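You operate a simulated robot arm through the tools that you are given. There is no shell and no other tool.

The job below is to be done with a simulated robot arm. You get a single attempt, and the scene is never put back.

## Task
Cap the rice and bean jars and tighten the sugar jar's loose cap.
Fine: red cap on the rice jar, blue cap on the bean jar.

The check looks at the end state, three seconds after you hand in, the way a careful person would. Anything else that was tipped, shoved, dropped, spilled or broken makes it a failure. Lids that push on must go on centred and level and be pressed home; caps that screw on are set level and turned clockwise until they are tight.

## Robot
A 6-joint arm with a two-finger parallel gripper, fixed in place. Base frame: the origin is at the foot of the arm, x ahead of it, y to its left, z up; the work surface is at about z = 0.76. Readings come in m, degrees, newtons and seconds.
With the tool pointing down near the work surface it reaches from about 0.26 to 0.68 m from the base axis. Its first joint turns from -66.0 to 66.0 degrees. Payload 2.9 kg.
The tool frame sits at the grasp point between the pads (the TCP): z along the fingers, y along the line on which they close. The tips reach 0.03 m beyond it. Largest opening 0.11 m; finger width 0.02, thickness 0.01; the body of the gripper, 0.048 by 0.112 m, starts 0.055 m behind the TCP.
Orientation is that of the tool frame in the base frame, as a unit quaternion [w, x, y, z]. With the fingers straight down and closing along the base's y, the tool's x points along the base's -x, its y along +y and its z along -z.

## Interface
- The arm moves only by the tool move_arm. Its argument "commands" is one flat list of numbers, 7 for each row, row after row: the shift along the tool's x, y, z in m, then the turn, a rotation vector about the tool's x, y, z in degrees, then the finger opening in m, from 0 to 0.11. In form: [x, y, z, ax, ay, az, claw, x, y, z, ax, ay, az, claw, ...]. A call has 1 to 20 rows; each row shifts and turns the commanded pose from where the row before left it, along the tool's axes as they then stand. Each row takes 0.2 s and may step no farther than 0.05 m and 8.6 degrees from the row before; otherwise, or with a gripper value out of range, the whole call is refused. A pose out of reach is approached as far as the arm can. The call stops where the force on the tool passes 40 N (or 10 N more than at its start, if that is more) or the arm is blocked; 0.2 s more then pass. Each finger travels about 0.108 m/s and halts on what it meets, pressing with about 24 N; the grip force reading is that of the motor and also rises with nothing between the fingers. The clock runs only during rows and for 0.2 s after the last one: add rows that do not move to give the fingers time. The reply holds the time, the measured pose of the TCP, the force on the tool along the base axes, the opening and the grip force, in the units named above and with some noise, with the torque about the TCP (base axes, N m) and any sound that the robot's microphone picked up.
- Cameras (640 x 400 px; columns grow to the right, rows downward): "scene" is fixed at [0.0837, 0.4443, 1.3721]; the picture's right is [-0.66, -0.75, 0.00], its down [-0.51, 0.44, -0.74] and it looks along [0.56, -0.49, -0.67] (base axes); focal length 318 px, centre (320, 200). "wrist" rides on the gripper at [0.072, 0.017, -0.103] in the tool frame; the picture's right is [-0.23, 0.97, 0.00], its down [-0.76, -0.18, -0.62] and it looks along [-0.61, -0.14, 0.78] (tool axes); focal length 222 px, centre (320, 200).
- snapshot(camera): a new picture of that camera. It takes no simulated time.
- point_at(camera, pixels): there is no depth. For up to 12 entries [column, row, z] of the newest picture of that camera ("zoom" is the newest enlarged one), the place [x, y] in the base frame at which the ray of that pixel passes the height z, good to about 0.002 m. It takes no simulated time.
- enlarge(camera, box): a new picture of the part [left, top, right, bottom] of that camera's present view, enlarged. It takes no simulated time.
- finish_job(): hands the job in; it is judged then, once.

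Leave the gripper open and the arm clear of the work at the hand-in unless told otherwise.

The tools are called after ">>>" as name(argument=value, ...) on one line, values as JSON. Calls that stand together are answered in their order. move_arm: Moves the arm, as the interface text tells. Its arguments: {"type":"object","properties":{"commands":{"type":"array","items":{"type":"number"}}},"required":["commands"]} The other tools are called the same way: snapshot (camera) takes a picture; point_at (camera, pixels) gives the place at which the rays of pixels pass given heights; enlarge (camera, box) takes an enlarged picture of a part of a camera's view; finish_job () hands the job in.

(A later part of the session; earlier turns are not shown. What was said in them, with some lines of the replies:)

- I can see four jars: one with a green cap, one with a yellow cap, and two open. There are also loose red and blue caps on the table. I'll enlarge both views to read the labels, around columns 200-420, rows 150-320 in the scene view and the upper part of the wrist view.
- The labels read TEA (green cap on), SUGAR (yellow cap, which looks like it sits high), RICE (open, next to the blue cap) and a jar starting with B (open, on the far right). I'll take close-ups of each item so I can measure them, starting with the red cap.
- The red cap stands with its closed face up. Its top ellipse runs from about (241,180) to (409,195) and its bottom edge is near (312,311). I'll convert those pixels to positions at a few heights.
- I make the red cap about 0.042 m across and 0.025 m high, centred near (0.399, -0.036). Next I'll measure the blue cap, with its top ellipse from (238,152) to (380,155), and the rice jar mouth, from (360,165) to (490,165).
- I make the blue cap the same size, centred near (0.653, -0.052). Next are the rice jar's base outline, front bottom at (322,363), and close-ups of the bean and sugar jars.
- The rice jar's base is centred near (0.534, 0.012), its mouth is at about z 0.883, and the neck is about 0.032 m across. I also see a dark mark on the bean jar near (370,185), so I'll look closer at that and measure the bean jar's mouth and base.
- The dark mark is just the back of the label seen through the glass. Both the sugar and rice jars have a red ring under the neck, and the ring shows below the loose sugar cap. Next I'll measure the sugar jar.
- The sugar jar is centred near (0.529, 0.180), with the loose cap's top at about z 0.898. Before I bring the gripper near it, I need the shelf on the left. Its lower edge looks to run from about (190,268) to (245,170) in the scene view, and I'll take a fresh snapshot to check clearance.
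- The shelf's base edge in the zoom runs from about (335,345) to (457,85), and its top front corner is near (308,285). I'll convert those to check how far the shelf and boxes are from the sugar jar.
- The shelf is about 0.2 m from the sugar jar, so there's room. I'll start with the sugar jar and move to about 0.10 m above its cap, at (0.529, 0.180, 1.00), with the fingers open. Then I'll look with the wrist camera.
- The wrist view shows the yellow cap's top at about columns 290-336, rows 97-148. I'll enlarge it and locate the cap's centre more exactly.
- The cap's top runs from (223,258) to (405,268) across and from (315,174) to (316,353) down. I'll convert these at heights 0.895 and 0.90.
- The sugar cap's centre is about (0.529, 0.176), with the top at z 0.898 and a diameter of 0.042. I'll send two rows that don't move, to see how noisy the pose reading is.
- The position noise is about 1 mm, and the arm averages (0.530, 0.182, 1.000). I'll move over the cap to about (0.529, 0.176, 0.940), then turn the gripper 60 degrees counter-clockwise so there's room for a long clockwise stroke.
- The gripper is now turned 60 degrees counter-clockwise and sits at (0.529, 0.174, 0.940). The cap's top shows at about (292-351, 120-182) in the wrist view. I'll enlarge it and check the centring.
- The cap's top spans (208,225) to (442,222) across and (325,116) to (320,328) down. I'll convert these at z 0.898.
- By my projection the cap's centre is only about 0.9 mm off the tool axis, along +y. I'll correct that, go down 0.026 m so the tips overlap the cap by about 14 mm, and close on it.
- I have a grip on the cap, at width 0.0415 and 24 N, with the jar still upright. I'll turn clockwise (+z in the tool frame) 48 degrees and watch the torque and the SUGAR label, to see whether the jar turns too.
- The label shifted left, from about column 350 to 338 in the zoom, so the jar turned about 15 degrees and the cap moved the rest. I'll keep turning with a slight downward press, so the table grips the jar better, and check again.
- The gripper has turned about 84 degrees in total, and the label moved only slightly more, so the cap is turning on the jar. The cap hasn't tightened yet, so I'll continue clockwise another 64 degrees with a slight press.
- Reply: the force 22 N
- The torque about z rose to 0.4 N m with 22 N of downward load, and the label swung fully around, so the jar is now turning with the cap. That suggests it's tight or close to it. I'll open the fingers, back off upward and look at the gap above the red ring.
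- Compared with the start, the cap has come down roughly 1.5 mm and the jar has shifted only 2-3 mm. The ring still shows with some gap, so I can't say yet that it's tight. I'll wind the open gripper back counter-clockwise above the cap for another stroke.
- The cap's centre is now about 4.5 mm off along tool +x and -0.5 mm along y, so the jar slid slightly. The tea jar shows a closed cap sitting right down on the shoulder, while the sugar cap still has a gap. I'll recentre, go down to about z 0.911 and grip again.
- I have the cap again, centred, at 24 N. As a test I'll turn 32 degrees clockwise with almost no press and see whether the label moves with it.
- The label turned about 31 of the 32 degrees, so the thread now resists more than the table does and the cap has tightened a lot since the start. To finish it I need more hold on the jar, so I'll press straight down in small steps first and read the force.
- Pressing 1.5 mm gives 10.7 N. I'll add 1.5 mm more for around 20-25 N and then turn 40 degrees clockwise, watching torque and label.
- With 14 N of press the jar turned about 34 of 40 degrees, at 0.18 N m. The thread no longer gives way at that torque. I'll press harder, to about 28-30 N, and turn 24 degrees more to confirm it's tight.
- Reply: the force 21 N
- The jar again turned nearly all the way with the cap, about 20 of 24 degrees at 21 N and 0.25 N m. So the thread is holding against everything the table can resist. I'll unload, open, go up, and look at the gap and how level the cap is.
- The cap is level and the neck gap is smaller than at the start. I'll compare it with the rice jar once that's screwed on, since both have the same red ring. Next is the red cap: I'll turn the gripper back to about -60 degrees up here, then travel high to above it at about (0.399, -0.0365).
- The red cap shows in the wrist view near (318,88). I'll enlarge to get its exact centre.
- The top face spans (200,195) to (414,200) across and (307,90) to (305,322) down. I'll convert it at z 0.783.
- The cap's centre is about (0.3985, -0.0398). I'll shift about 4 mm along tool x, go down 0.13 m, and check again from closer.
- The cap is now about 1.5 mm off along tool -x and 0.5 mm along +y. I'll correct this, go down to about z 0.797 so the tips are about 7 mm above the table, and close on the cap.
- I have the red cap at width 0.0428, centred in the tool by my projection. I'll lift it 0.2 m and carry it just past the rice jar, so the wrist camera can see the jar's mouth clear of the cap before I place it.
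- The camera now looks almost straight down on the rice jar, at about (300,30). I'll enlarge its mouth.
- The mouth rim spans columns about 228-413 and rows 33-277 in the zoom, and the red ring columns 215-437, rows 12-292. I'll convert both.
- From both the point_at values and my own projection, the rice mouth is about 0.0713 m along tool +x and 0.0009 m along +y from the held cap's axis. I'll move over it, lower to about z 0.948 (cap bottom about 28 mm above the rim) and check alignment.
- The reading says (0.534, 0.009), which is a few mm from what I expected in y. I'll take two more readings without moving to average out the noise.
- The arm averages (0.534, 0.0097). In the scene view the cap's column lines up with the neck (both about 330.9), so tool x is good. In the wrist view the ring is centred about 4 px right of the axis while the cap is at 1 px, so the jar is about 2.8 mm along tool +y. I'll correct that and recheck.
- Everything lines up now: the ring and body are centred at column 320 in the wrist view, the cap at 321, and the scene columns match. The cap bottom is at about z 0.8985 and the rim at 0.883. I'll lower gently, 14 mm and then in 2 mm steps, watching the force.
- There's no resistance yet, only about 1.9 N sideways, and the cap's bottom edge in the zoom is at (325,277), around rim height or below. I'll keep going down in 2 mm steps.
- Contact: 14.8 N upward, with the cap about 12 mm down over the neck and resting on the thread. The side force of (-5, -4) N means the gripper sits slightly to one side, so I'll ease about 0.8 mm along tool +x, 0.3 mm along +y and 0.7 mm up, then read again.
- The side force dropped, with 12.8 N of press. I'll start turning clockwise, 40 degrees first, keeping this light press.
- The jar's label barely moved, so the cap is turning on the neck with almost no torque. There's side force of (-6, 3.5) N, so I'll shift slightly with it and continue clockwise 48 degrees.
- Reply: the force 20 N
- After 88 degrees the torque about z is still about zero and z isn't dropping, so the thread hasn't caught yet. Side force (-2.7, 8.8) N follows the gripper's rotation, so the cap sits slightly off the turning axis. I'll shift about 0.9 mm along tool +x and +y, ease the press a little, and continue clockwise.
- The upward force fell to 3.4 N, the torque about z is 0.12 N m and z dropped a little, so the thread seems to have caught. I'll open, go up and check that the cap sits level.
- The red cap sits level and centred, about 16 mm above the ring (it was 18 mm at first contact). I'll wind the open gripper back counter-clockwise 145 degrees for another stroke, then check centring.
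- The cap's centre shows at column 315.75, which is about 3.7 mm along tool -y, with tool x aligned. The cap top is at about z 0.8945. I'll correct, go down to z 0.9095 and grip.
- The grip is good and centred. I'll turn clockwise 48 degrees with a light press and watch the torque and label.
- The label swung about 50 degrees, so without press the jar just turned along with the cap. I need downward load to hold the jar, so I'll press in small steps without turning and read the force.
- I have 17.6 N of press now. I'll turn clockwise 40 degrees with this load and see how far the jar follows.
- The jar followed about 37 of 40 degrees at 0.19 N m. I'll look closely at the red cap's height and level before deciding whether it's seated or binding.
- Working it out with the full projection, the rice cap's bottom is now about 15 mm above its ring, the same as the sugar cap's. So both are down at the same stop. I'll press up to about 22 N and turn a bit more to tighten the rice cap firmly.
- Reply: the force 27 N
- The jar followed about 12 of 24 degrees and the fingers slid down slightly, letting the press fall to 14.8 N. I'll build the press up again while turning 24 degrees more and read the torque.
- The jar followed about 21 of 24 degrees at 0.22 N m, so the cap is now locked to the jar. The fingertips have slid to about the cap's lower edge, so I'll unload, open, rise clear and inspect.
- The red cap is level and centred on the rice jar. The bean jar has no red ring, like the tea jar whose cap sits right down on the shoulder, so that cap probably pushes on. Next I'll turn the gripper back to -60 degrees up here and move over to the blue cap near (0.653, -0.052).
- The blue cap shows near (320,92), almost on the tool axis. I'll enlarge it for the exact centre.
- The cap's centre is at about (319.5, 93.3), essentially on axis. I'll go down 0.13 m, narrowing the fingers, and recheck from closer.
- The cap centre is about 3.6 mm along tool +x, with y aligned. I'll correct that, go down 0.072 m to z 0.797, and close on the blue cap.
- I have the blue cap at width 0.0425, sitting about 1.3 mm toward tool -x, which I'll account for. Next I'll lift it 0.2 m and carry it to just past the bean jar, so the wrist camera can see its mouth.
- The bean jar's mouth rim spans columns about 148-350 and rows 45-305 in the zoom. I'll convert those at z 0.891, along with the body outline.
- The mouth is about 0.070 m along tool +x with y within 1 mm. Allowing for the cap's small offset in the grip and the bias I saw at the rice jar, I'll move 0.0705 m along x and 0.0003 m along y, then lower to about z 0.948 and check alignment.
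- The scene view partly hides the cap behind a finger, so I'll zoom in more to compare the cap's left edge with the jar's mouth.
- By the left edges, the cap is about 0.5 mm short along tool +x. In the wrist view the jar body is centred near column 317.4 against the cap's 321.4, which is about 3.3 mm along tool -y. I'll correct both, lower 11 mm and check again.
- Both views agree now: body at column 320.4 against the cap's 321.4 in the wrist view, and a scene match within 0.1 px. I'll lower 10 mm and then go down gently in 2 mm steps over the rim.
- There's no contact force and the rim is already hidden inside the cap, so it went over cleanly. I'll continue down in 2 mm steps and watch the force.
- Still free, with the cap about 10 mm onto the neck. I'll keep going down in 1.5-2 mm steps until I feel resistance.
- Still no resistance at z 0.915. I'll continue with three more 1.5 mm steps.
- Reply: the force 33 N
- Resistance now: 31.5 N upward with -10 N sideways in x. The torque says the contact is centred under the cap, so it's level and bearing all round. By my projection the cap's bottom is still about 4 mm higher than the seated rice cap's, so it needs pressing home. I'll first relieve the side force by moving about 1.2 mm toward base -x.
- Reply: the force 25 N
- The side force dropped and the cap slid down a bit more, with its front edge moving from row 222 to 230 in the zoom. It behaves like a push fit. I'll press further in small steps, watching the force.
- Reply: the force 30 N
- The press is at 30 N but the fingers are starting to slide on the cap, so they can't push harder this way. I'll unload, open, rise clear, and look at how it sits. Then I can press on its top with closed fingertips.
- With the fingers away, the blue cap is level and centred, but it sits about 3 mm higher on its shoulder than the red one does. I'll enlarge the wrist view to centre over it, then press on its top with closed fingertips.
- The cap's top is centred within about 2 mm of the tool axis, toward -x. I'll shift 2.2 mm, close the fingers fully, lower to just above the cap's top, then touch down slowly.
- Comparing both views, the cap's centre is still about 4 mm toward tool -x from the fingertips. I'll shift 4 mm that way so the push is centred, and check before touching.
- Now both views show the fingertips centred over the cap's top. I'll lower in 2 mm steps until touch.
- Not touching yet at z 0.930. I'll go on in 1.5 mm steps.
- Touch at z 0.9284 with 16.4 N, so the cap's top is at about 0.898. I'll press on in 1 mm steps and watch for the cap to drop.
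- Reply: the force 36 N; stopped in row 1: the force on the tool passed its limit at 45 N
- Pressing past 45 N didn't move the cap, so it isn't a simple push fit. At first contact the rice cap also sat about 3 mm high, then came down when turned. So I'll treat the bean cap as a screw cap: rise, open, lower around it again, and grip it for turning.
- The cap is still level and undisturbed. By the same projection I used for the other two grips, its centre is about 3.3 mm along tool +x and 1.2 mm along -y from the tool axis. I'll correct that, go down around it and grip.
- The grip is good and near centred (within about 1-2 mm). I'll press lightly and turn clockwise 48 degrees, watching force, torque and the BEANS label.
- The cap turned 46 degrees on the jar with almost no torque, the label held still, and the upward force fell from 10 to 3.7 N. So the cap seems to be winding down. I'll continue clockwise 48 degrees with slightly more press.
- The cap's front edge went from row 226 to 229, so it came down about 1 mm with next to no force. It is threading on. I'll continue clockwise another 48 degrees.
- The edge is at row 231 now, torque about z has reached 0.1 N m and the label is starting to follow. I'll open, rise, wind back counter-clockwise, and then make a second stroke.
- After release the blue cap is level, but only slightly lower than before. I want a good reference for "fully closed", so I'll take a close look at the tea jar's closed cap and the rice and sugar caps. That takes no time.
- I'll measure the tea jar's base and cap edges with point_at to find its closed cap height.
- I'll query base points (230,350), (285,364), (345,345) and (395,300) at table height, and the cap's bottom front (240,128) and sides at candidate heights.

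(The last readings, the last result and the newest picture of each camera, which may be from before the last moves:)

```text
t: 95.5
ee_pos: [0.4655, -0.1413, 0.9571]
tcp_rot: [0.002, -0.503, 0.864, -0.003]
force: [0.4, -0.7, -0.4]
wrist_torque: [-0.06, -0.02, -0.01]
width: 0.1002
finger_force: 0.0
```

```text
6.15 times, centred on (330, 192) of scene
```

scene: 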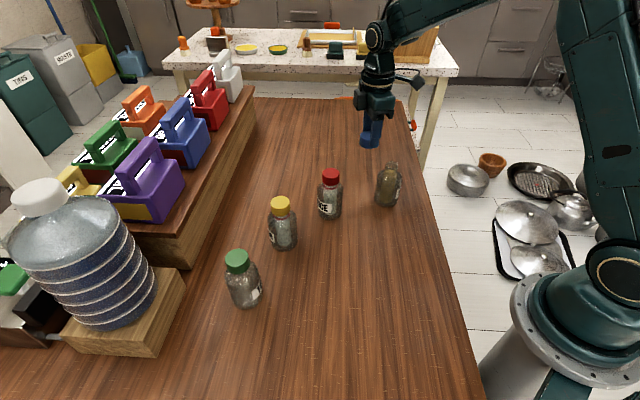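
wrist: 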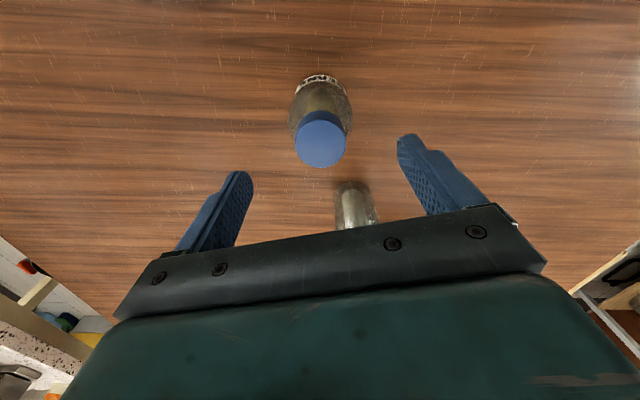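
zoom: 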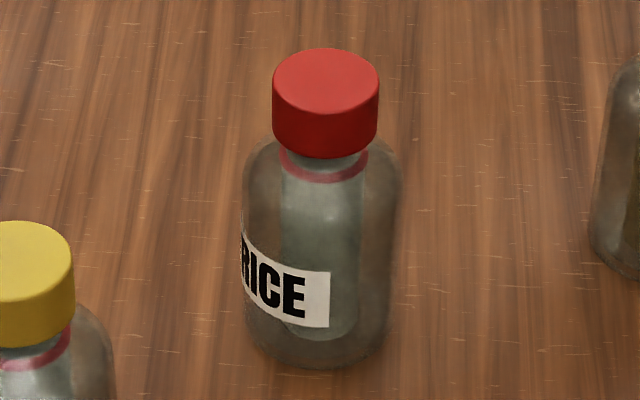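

By this fit the tea jar's axis is (0.4625, 0.319), with its closed cap's top near z 0.889 and bottom near 0.867. I'll run the same measurement on the rice jar with its red cap.

>>> point_at(camera="zoom", pixels=[[262, 350, 0.76], [290, 364, 0.76], [320, 369, 0.76], [350, 363, 0.76], [377, 345, 0.76], [272, 92, 0.895], [379, 92, 0.895], [325, 114, 0.895], [322, 158, 0.872], [322, 158, 0.867], [272, 135, 0.872], [378, 133, 0.872]])

>>> enlarge(camera="scene", box=[365, 150, 415, 215])

```text
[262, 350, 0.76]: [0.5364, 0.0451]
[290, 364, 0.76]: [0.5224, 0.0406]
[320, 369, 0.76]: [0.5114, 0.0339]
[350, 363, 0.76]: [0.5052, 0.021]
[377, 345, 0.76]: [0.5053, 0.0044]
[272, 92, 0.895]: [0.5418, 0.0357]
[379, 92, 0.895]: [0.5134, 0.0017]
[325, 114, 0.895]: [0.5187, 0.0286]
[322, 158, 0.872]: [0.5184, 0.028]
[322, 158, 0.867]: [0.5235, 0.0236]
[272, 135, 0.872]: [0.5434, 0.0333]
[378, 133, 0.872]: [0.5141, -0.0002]
```

```text
6.15 times, centred on (390, 182) of scene
```

zoom: 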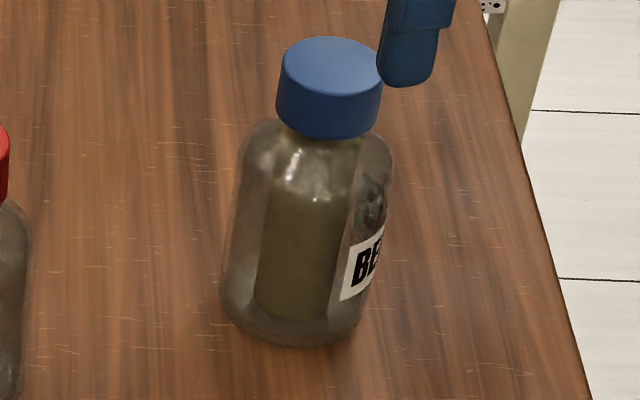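

Using the same method, the rice cap comes out at or slightly below the tea cap's height, so the rice cap is fully down. I'll run the same points on the bean jar.

>>> point_at(camera="zoom", pixels=[[240, 327, 0.76], [262, 341, 0.76], [290, 348, 0.76], [320, 344, 0.76], [348, 328, 0.76], [282, 65, 0.895], [383, 82, 0.895], [325, 97, 0.895], [322, 140, 0.872], [322, 140, 0.877], [276, 105, 0.872], [378, 118, 0.872]])

>>> enlarge(camera="scene", box=[255, 190, 305, 255])

```text
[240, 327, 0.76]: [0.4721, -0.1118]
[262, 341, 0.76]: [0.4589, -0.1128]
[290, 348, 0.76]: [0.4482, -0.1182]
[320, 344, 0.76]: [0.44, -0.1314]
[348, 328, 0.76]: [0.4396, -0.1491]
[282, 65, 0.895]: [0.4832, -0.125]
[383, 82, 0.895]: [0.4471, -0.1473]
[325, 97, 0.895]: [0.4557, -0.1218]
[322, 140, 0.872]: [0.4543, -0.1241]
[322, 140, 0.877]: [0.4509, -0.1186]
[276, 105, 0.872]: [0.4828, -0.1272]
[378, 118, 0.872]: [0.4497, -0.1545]
```

```text
6.15 times, centred on (280, 222) of scene
```

zoom: 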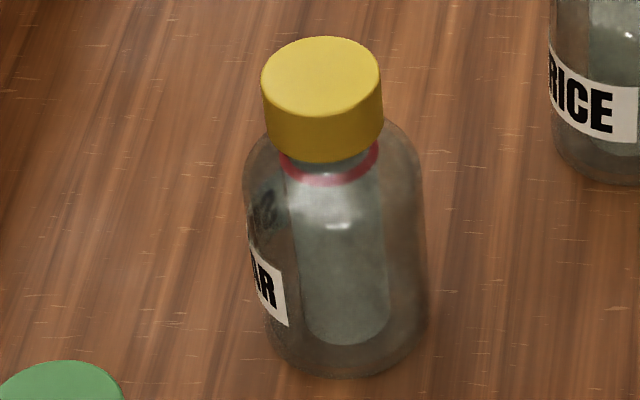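

I'll do the same for the sugar cap: top sides (261,80) and (382,85), bottom sides (265,128) and (383,122), front (322,163), plus its base.

>>> point_at(camera="zoom", pixels=[[278, 355, 0.76], [310, 374, 0.76], [345, 377, 0.76], [380, 366, 0.76], [412, 345, 0.76], [261, 80, 0.895], [382, 83, 0.895], [320, 118, 0.895], [322, 163, 0.872], [322, 163, 0.867], [265, 128, 0.872], [383, 124, 0.872]])

```text
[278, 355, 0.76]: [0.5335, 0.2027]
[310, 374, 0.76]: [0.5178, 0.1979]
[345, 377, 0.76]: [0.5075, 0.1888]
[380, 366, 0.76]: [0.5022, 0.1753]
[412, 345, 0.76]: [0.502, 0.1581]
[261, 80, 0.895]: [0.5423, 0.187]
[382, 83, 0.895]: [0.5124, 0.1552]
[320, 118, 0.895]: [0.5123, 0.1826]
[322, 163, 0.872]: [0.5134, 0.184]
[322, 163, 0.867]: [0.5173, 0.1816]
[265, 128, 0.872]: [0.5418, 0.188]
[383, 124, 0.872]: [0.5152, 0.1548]
```

Those edge picks are only good to a few mm, so touching the caps is the better check, and I'll do that afterwards. First I'll finish the bean cap's second stroke. It sits about 1.8 mm along +x and 2.2 mm along -y from the tool axis, so I'll correct, lower and grip.

>>> move_arm(commands=[0.0018, -0.0022, 0.016, 0, 0, 0, 0.09, 0, 0, 0.016, 0, 0, 0, 0.08, 0, 0, 0.014, 0, 0, 0, 0.07, 0, 0, 0, 0, 0, 0, 0.055, 0, 0, 0, 0, 0, 0, 0.045, 0, 0, 0, 0, 0, 0, 0.035, 0, 0, 0, 0, 0, 0, 0.03, 0, 0, 0, 0, 0, 0, 0.03])

>>> enlarge(camera="wrist", box=[260, 60, 380, 220])

>>> enlarge(camera="scene", box=[350, 130, 430, 220])

```text
t: 97.3
ee_pos: [0.4645, -0.1419, 0.9125]
tcp_rot: [0.002, -0.503, 0.864, -0.002]
force: [0.0, -1.1, -0.4]
wrist_torque: [0.02, -0.01, -0.02]
width: 0.0432
finger_force: 24.3
```

```text
2.50 times, centred on (320, 140) of wrist
```

zoom: 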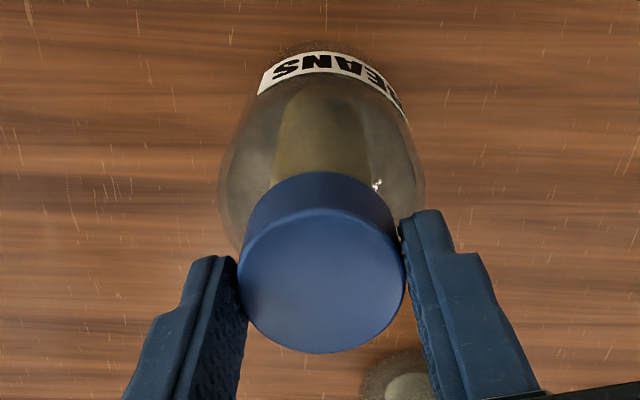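

```text
4.44 times, centred on (390, 175) of scene
```

zoom: 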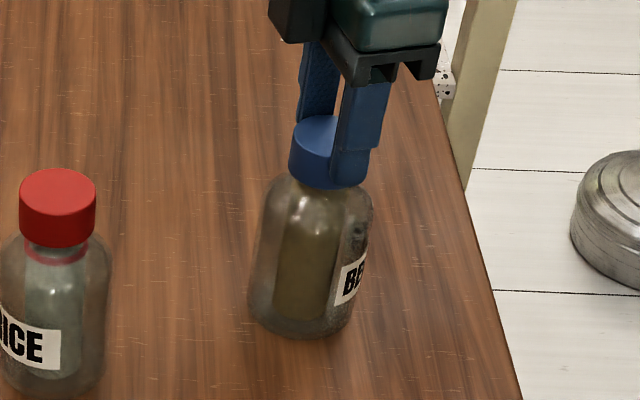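

The grip is clean with no side force. I'll press lightly and turn clockwise 48 degrees.

>>> move_arm(commands=[0, 0, 0.0012, 0, 0, 0, 0.03, 0, 0, 0.0002, 0, 0, 8, 0.03, 0, 0, 0.0002, 0, 0, 8, 0.03, 0, 0, 0.0002, 0, 0, 8, 0.03, 0, 0, 0.0002, 0, 0, 8, 0.03, 0, 0, 0.0002, 0, 0, 8, 0.03, 0, 0, 0.0002, 0, 0, 8, 0.03])

>>> enlarge(camera="scene", box=[350, 130, 430, 220])

>>> enlarge(camera="scene", box=[373, 150, 413, 190])

```text
t: 98.9
ee_pos: [0.4674, -0.1433, 0.9113]
tcp_rot: [0.004, -0.107, 0.994, -0.002]
force: [1.1, -0.5, 18.3]
wrist_torque: [-0.01, 0.02, 0.24]
width: 0.0433
finger_force: 23.9
```

```text
4.44 times, centred on (390, 175) of scene
```

zoom: 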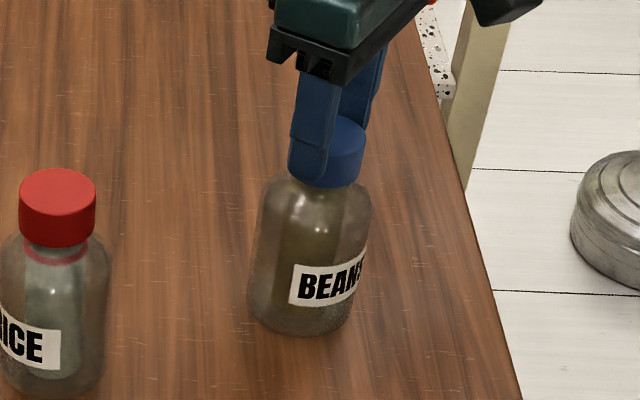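

```text
10.00 times, centred on (393, 170) of scene
```

zoom: 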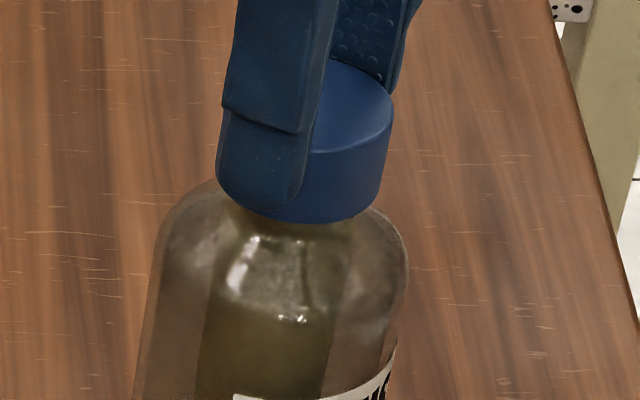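

The label turned about 49 of 48 degrees, so the bean cap is now locked to its jar at 0.24 N m. I'll add a bit more press and one short extra turn to firm it up.

>>> move_arm(commands=[0, 0, 0.0008, 0, 0, 0, 0.03, 0, 0, 0.0003, 0, 0, 7, 0.03, 0, 0, 0.0003, 0, 0, 7, 0.03, 0, 0, 0.0002, 0, 0, 7, 0.03])

>>> enlarge(camera="scene", box=[350, 130, 430, 220])

```text
t: 99.9
ee_pos: [0.4667, -0.1422, 0.9097]
tcp_rot: [0.003, 0.075, 0.997, -0.001]
force: [-0.4, 1.0, 21.0]
wrist_torque: [0.13, -0.05, 0.24]
width: 0.0429
finger_force: 23.2
```

```text
4.44 times, centred on (390, 175) of scene
```

zoom: 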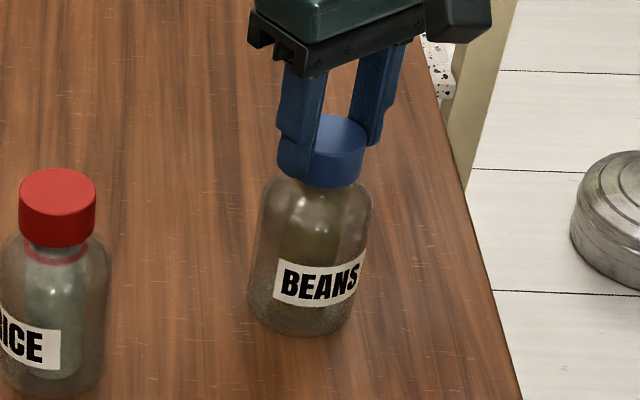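

The bean jar followed about 17 of 21 degrees at 0.24 N m, so it's firm. I'll unload, open and rise. Then I'll touch the caps' tops lightly with closed fingertips to compare heights, starting with the bean cap.

>>> move_arm(commands=[0, 0, -0.0015, 0, 0, 0, 0.03, 0, 0, -0.001, 0, 0, 0, 0.045, 0, 0, 0, 0, 0, 0, 0.065, 0, 0, 0, 0, 0, 0, 0.085, 0, 0, -0.02, 0, 0, 0, 0.09, 0, 0, -0.025, 0, 0, 0, 0.06, 0, 0, 0, 0, 0, 0, 0.03, 0, 0, 0, 0, 0, 0, 0.0, 0, 0, 0, 0, 0, 0, 0.0, 0, 0, 0, 0, 0, 0, 0.0])

>>> enlarge(camera="scene", box=[373, 150, 413, 190])

>>> enlarge(camera="wrist", box=[260, 80, 380, 220])

```text
t: 102.1
ee_pos: [0.4643, -0.1409, 0.9553]
tcp_rot: [0.002, 0.075, 0.997, -0.001]
force: [-0.2, 0.6, -0.7]
wrist_torque: [0.01, -0.04, 0.07]
width: 0.0001
finger_force: 24.1
```

```text
10.00 times, centred on (393, 170) of scene
```

zoom: 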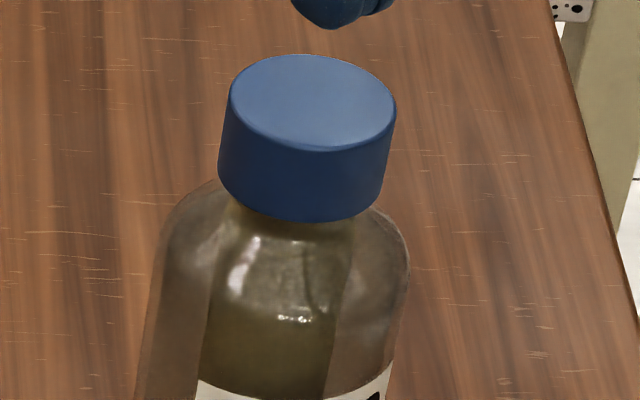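

```text
2.86 times, centred on (320, 150) of wrist
```

zoom: 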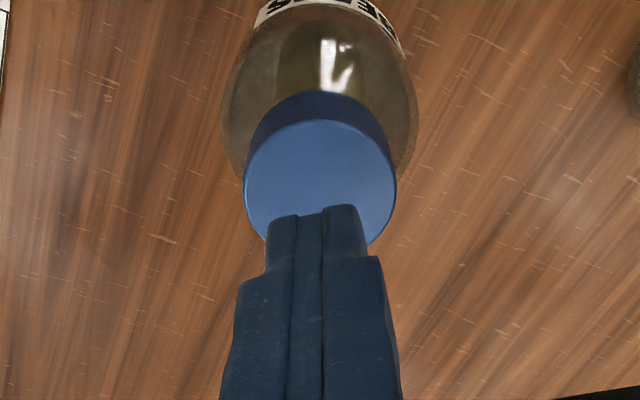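

The tips are above the bean cap. I'll lower quickly to about 5 mm above it and then step down in 1.5 mm moves to feel the top.

>>> move_arm(commands=[0, 0, 0.012, 0, 0, 0, 0.0, 0, 0, 0.01, 0, 0, 0, 0.0, 0, 0, 0, 0, 0, 0, 0.0])

>>> move_arm(commands=[0, 0, 0.0015, 0, 0, 0, 0.0])

>>> move_arm(commands=[0, 0, 0.0015, 0, 0, 0, 0.0])

>>> move_arm(commands=[0, 0, 0.001, 0, 0, 0, 0.0])

```text
t: 102.9
ee_pos: [0.4663, -0.1418, 0.9335]
tcp_rot: [0.003, 0.075, 0.997, -0.001]
force: [-1.2, 0.4, 0.0]
wrist_torque: [0.02, 0.02, 0.01]
width: 0.0
finger_force: 24.4
```

```text
t: 103.3
ee_pos: [0.4662, -0.1417, 0.9332]
tcp_rot: [0.002, 0.075, 0.997, 0.0]
force: [-1.1, 0.1, -0.5]
wrist_torque: [-0.01, -0.01, -0.01]
width: 0.0
finger_force: 24.2
```

```text
t: 103.7
ee_pos: [0.4658, -0.1421, 0.9301]
tcp_rot: [0.002, 0.074, 0.997, 0.0]
force: [0.3, 0.1, -0.1]
wrist_torque: [-0.01, -0.01, -0.01]
width: 0.0
finger_force: 24.0
```

```text
t: 104.1
ee_pos: [0.4653, -0.1423, 0.9298]
tcp_rot: [0.003, 0.075, 0.997, 0.0]
force: [0.8, -0.3, -0.5]
wrist_torque: [-0.01, 0.02, -0.02]
width: 0.0
finger_force: 23.7
```

No contact yet at about z 0.9295. I'll continue in 1 mm steps.

>>> move_arm(commands=[0, 0, 0.001, 0, 0, 0, 0.0])

>>> move_arm(commands=[0, 0, 0.001, 0, 0, 0, 0.0])

>>> move_arm(commands=[0, 0, 0.0007, 0, 0, 0, 0.0])

```text
t: 104.5
ee_pos: [0.4669, -0.1415, 0.9283]
tcp_rot: [0.002, 0.075, 0.997, 0.0]
force: [-0.5, 0.5, 0.8]
wrist_torque: [-0.01, 0.01, 0.0]
width: 0.0
finger_force: 23.9
```

```text
t: 104.9
ee_pos: [0.4641, -0.1432, 0.9281]
tcp_rot: [0.003, 0.075, 0.997, -0.001]
force: [-0.3, 1.0, -0.4]
wrist_torque: [-0.01, 0.01, 0.02]
width: 0.0
finger_force: 24.3
```

```text
t: 105.3
ee_pos: [0.4663, -0.1435, 0.9286]
tcp_rot: [0.002, 0.075, 0.997, 0.0]
force: [0.6, 1.2, 0.3]
wrist_torque: [0.01, 0.0, 0.04]
width: 0.0001
finger_force: 24.2
```

Still free. More 1 mm steps.

>>> move_arm(commands=[0, 0, 0.001, 0, 0, 0, 0.0])

>>> move_arm(commands=[0, 0, 0.001, 0, 0, 0, 0.0])

>>> enlarge(camera="scene", box=[373, 145, 413, 185])

```text
t: 105.7
ee_pos: [0.4662, -0.1428, 0.9267]
tcp_rot: [0.002, 0.075, 0.997, 0.0]
force: [0.0, 0.4, -0.1]
wrist_torque: [-0.01, 0.02, 0.0]
width: 0.0
finger_force: 24.0
```

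```text
t: 106.1
ee_pos: [0.4667, -0.143, 0.9249]
tcp_rot: [0.003, 0.076, 0.997, -0.001]
force: [-0.6, -1.5, 4.0]
wrist_torque: [-0.06, 0.04, 0.0]
width: 0.0001
finger_force: 24.0
```

```text
10.00 times, centred on (393, 165) of scene
```

zoom: 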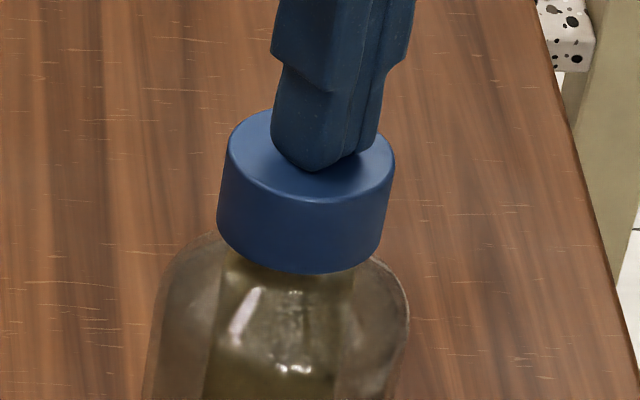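

Contact at z 0.925 (4 N), so the bean cap's top is now about 0.895, roughly 4 mm lower than before I screwed it on. Next I'll rise, move over to the rice cap at about (0.533, 0.014), and feel its height the same way.

>>> move_arm(commands=[0, 0, -0.02, 0, 0, 0, 0.0, 0, 0, -0.03, 0, 0, 0, 0.0, -0.00856, 0.033, 0, 0, 0, 0, 0.0, -0.00856, 0.033, 0, 0, 0, 0, 0.0, -0.00856, 0.033, 0, 0, 0, 0, 0.0, -0.00856, 0.033, 0, 0, 0, 0, 0.0, -0.00856, 0.033, 0, 0, 0, 0, 0.0, 0, 0, 0.02, 0, 0, 0, 0.0, 0, 0, 0.018, 0, 0, 0, 0.0, 0, 0, 0, 0, 0, 0, 0.0])

>>> enlarge(camera="scene", box=[310, 150, 350, 190])

>>> enlarge(camera="wrist", box=[260, 80, 380, 220])

```text
t: 108.3
ee_pos: [0.5337, 0.0143, 0.9373]
tcp_rot: [0.002, 0.075, 0.997, -0.001]
force: [0.8, 0.1, -0.9]
wrist_torque: [-0.02, 0.0, 0.01]
width: 0.0
finger_force: 24.1
```

```text
10.00 times, centred on (330, 170) of scene
```

zoom: 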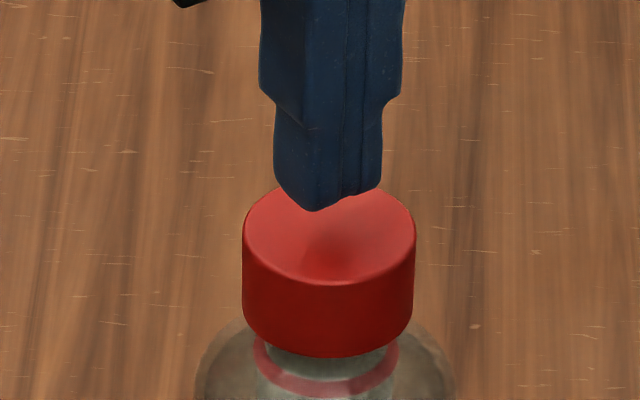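

```text
2.86 times, centred on (320, 150) of wrist
```

zoom: 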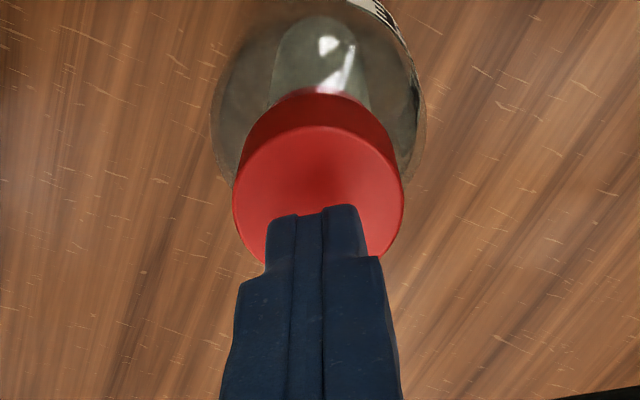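

The tips are centred over the red cap. I'll lower 9 mm and then feel down in 1 mm steps.

>>> move_arm(commands=[0, 0, 0.005, 0, 0, 0, 0.0, 0, 0, 0.004, 0, 0, 0, 0.0, 0, 0, 0, 0, 0, 0, 0.0])

>>> move_arm(commands=[0, 0, 0.001, 0, 0, 0, 0.0])

>>> move_arm(commands=[0, 0, 0.001, 0, 0, 0, 0.0])

>>> move_arm(commands=[0, 0, 0.001, 0, 0, 0, 0.0])

```text
t: 109.1
ee_pos: [0.5338, 0.0146, 0.928]
tcp_rot: [0.002, 0.075, 0.997, -0.001]
force: [0.2, 0.9, 0.4]
wrist_torque: [0.02, 0.01, -0.03]
width: 0.0
finger_force: 23.3
```

```text
t: 109.5
ee_pos: [0.5335, 0.0143, 0.9274]
tcp_rot: [0.002, 0.075, 0.997, -0.002]
force: [-0.1, 0.8, 0.3]
wrist_torque: [0.01, 0.02, 0.03]
width: 0.0
finger_force: 24.1
```

```text
t: 109.9
ee_pos: [0.5348, 0.015, 0.926]
tcp_rot: [0.002, 0.076, 0.997, -0.001]
force: [-2.5, 0.3, 1.9]
wrist_torque: [0.01, 0.03, 0.0]
width: 0.0
finger_force: 24.1
```

```text
t: 110.3
ee_pos: [0.5338, 0.0137, 0.9255]
tcp_rot: [0.003, 0.076, 0.997, 0.0]
force: [-0.8, 1.4, 6.4]
wrist_torque: [0.01, 0.04, 0.02]
width: 0.0
finger_force: 23.3
```

Contact at about the same height, with the same command giving 6.4 N against 4 N for the bean, so the rice and bean caps match within half a millimetre. Next I'll check the sugar cap at about (0.527, 0.171).

>>> move_arm(commands=[0, 0, -0.02, 0, 0, 0, 0.0, 0, 0, -0.03, 0, 0, 0, 0.0, 0.00606, 0.0308, 0, 0, 0, 0, 0.0, 0.00606, 0.0308, 0, 0, 0, 0, 0.0, 0.00606, 0.0308, 0, 0, 0, 0, 0.0, 0.00606, 0.0308, 0, 0, 0, 0, 0.0, 0.00606, 0.0308, 0, 0, 0, 0, 0.0, 0, 0, 0.02, 0, 0, 0, 0.0, 0, 0, 0.018, 0, 0, 0, 0.0, 0, 0, 0, 0, 0, 0, 0.0])

>>> enlarge(camera="scene", box=[260, 175, 305, 220])

>>> enlarge(camera="wrist", box=[260, 80, 380, 220])

```text
t: 112.5
ee_pos: [0.5255, 0.1705, 0.936]
tcp_rot: [0.003, 0.075, 0.997, 0.0]
force: [-0.1, -1.1, 0.3]
wrist_torque: [0.02, 0.01, 0.0]
width: 0.0
finger_force: 24.2
```

```text
8.89 times, centred on (282, 198) of scene
```

zoom: 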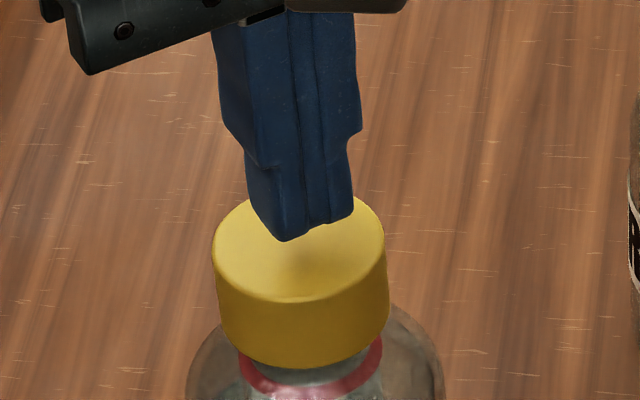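

```text
2.86 times, centred on (320, 150) of wrist
```

zoom: 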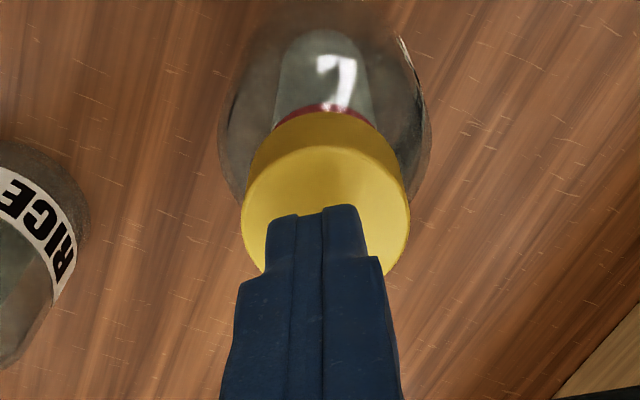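

The tips are over the sugar cap, within a few mm of centre. I'll lower 9 mm and then feel down in 1 mm steps again.

>>> move_arm(commands=[0, 0, 0.005, 0, 0, 0, 0.0, 0, 0, 0.004, 0, 0, 0, 0.0, 0, 0, 0, 0, 0, 0, 0.0])

>>> move_arm(commands=[0, 0, 0.001, 0, 0, 0, 0.0])

>>> move_arm(commands=[0, 0, 0.001, 0, 0, 0, 0.0])

>>> move_arm(commands=[0, 0, 0.001, 0, 0, 0, 0.0])

```text
t: 113.3
ee_pos: [0.526, 0.1712, 0.9277]
tcp_rot: [0.003, 0.075, 0.997, -0.001]
force: [-0.4, 0.8, 0.5]
wrist_torque: [0.01, 0.0, 0.01]
width: 0.0001
finger_force: 24.3
```

```text
t: 113.7
ee_pos: [0.5258, 0.1712, 0.9266]
tcp_rot: [0.002, 0.075, 0.997, -0.001]
force: [-1.3, -0.1, -0.3]
wrist_torque: [0.0, 0.0, 0.02]
width: 0.0
finger_force: 23.6
```

```text
t: 114.1
ee_pos: [0.5268, 0.1712, 0.9255]
tcp_rot: [0.003, 0.075, 0.997, 0.0]
force: [-2.4, 1.7, 5.9]
wrist_torque: [0.02, 0.11, 0.0]
width: 0.0
finger_force: 24.0
```

```text
t: 114.5
ee_pos: [0.5282, 0.1711, 0.9253]
tcp_rot: [0.003, 0.075, 0.997, 0.0]
force: [-5.9, -0.3, 16.9]
wrist_torque: [0.01, 0.26, 0.02]
width: 0.0
finger_force: 24.1
```

The sugar cap touches within about half a millimetre of the same height as the other two. All three caps are down at the same stop, and each locked to its jar when turned. I'll rise off the sugar cap, open the gripper, and move back toward the start pose, clear of the work.

>>> move_arm(commands=[0, 0, -0.01, 0, 0, 0, 0.0, 0, 0, -0.04, 0, 0, 0, 0.03, 0, 0, -0.04, 0, 0, 0, 0.06, 0, 0, -0.04, 0, 0, 0, 0.09, 0, 0, -0.04, 0, 0, 0, 0.11, 0.03, -0.03, 0, 0, 0, 0, 0.11, 0.03, -0.03, 0, 0, 0, 0, 0.11, 0.03, -0.03, 0, 0, 0, 0, 0.11, 0, 0, 0, 0, 0, 0, 0.11])

>>> snapshot(camera="scene")

>>> snapshot(camera="wrist")

>>> enlarge(camera="scene", box=[250, 150, 420, 260])

```text
t: 116.5
ee_pos: [0.4221, 0.0941, 1.0936]
tcp_rot: [0.003, 0.075, 0.997, 0.0]
force: [0.3, 0.1, -0.3]
wrist_torque: [-0.01, 0.03, 0.01]
width: 0.11
finger_force: 0.1
```

```text
taken
```

scene: 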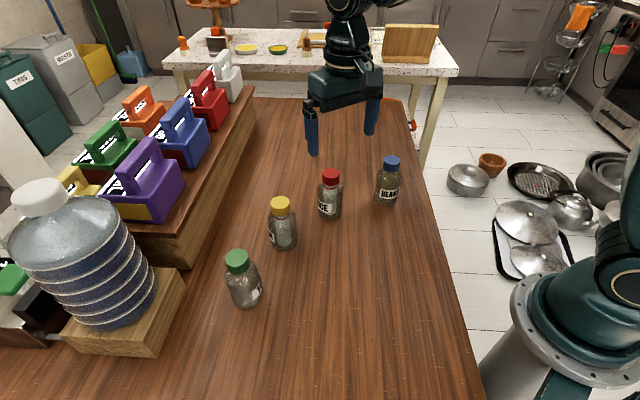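

```text
taken
```

wrist: 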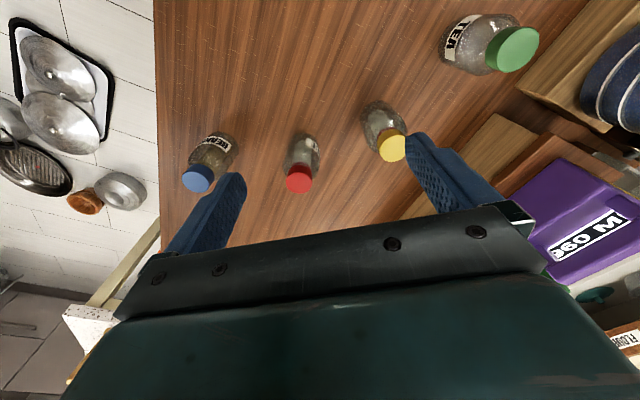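

```text
3.64 times, centred on (335, 205) of scene
```

zoom: 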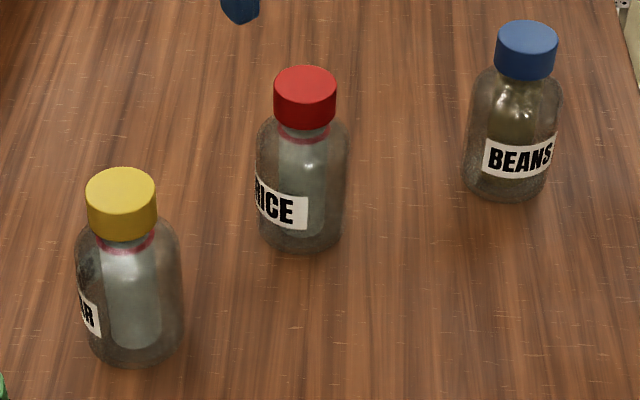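

The final view shows the red cap on RICE, the blue cap on BEANS and the yellow cap tight on SUGAR. All caps are level and all jars upright, with the tea jar untouched. The gripper is open at (0.42, 0.09, 1.09), clear of the work, so I'm handing in.

>>> finish_job()

```text
The job is handed in.
```

I've handed in the job with the red cap on the rice jar, the blue cap on the bean jar and the sugar jar's yellow cap tightened. The reply gave no verdict, so I can't say whether it passed.

- **Type of cap:** I pressed straight down on the bean cap past 45 N and it didn't move. It came down about 4 mm when turned clockwise, so I treated the bean and rice caps as screw caps, like the sugar cap.
- **How tight:** at the end of each stroke the whole jar turned with its cap. The highest torque I read was 0.4 N m on sugar, 0.22 N m on rice and 0.24 N m on beans. Table grip on the jars was the limit, so I couldn't turn harder.
- **Seating:** touching all three cap tops showed them within about 1 mm of each other in height, and they look level. I judged the tea jar's closed cap to be at about the same height from pictures only, because I didn't want to bring the gripper near the water jug.
- **Jars moved:** the sugar jar slid a few millimetres and the bean jar about 2 mm. All three jars turned while I tightened them, so their labels face different ways than before.

All four jars were upright in the last picture, and I didn't touch the tea jar. The gripper is open and the arm is clear of the work.
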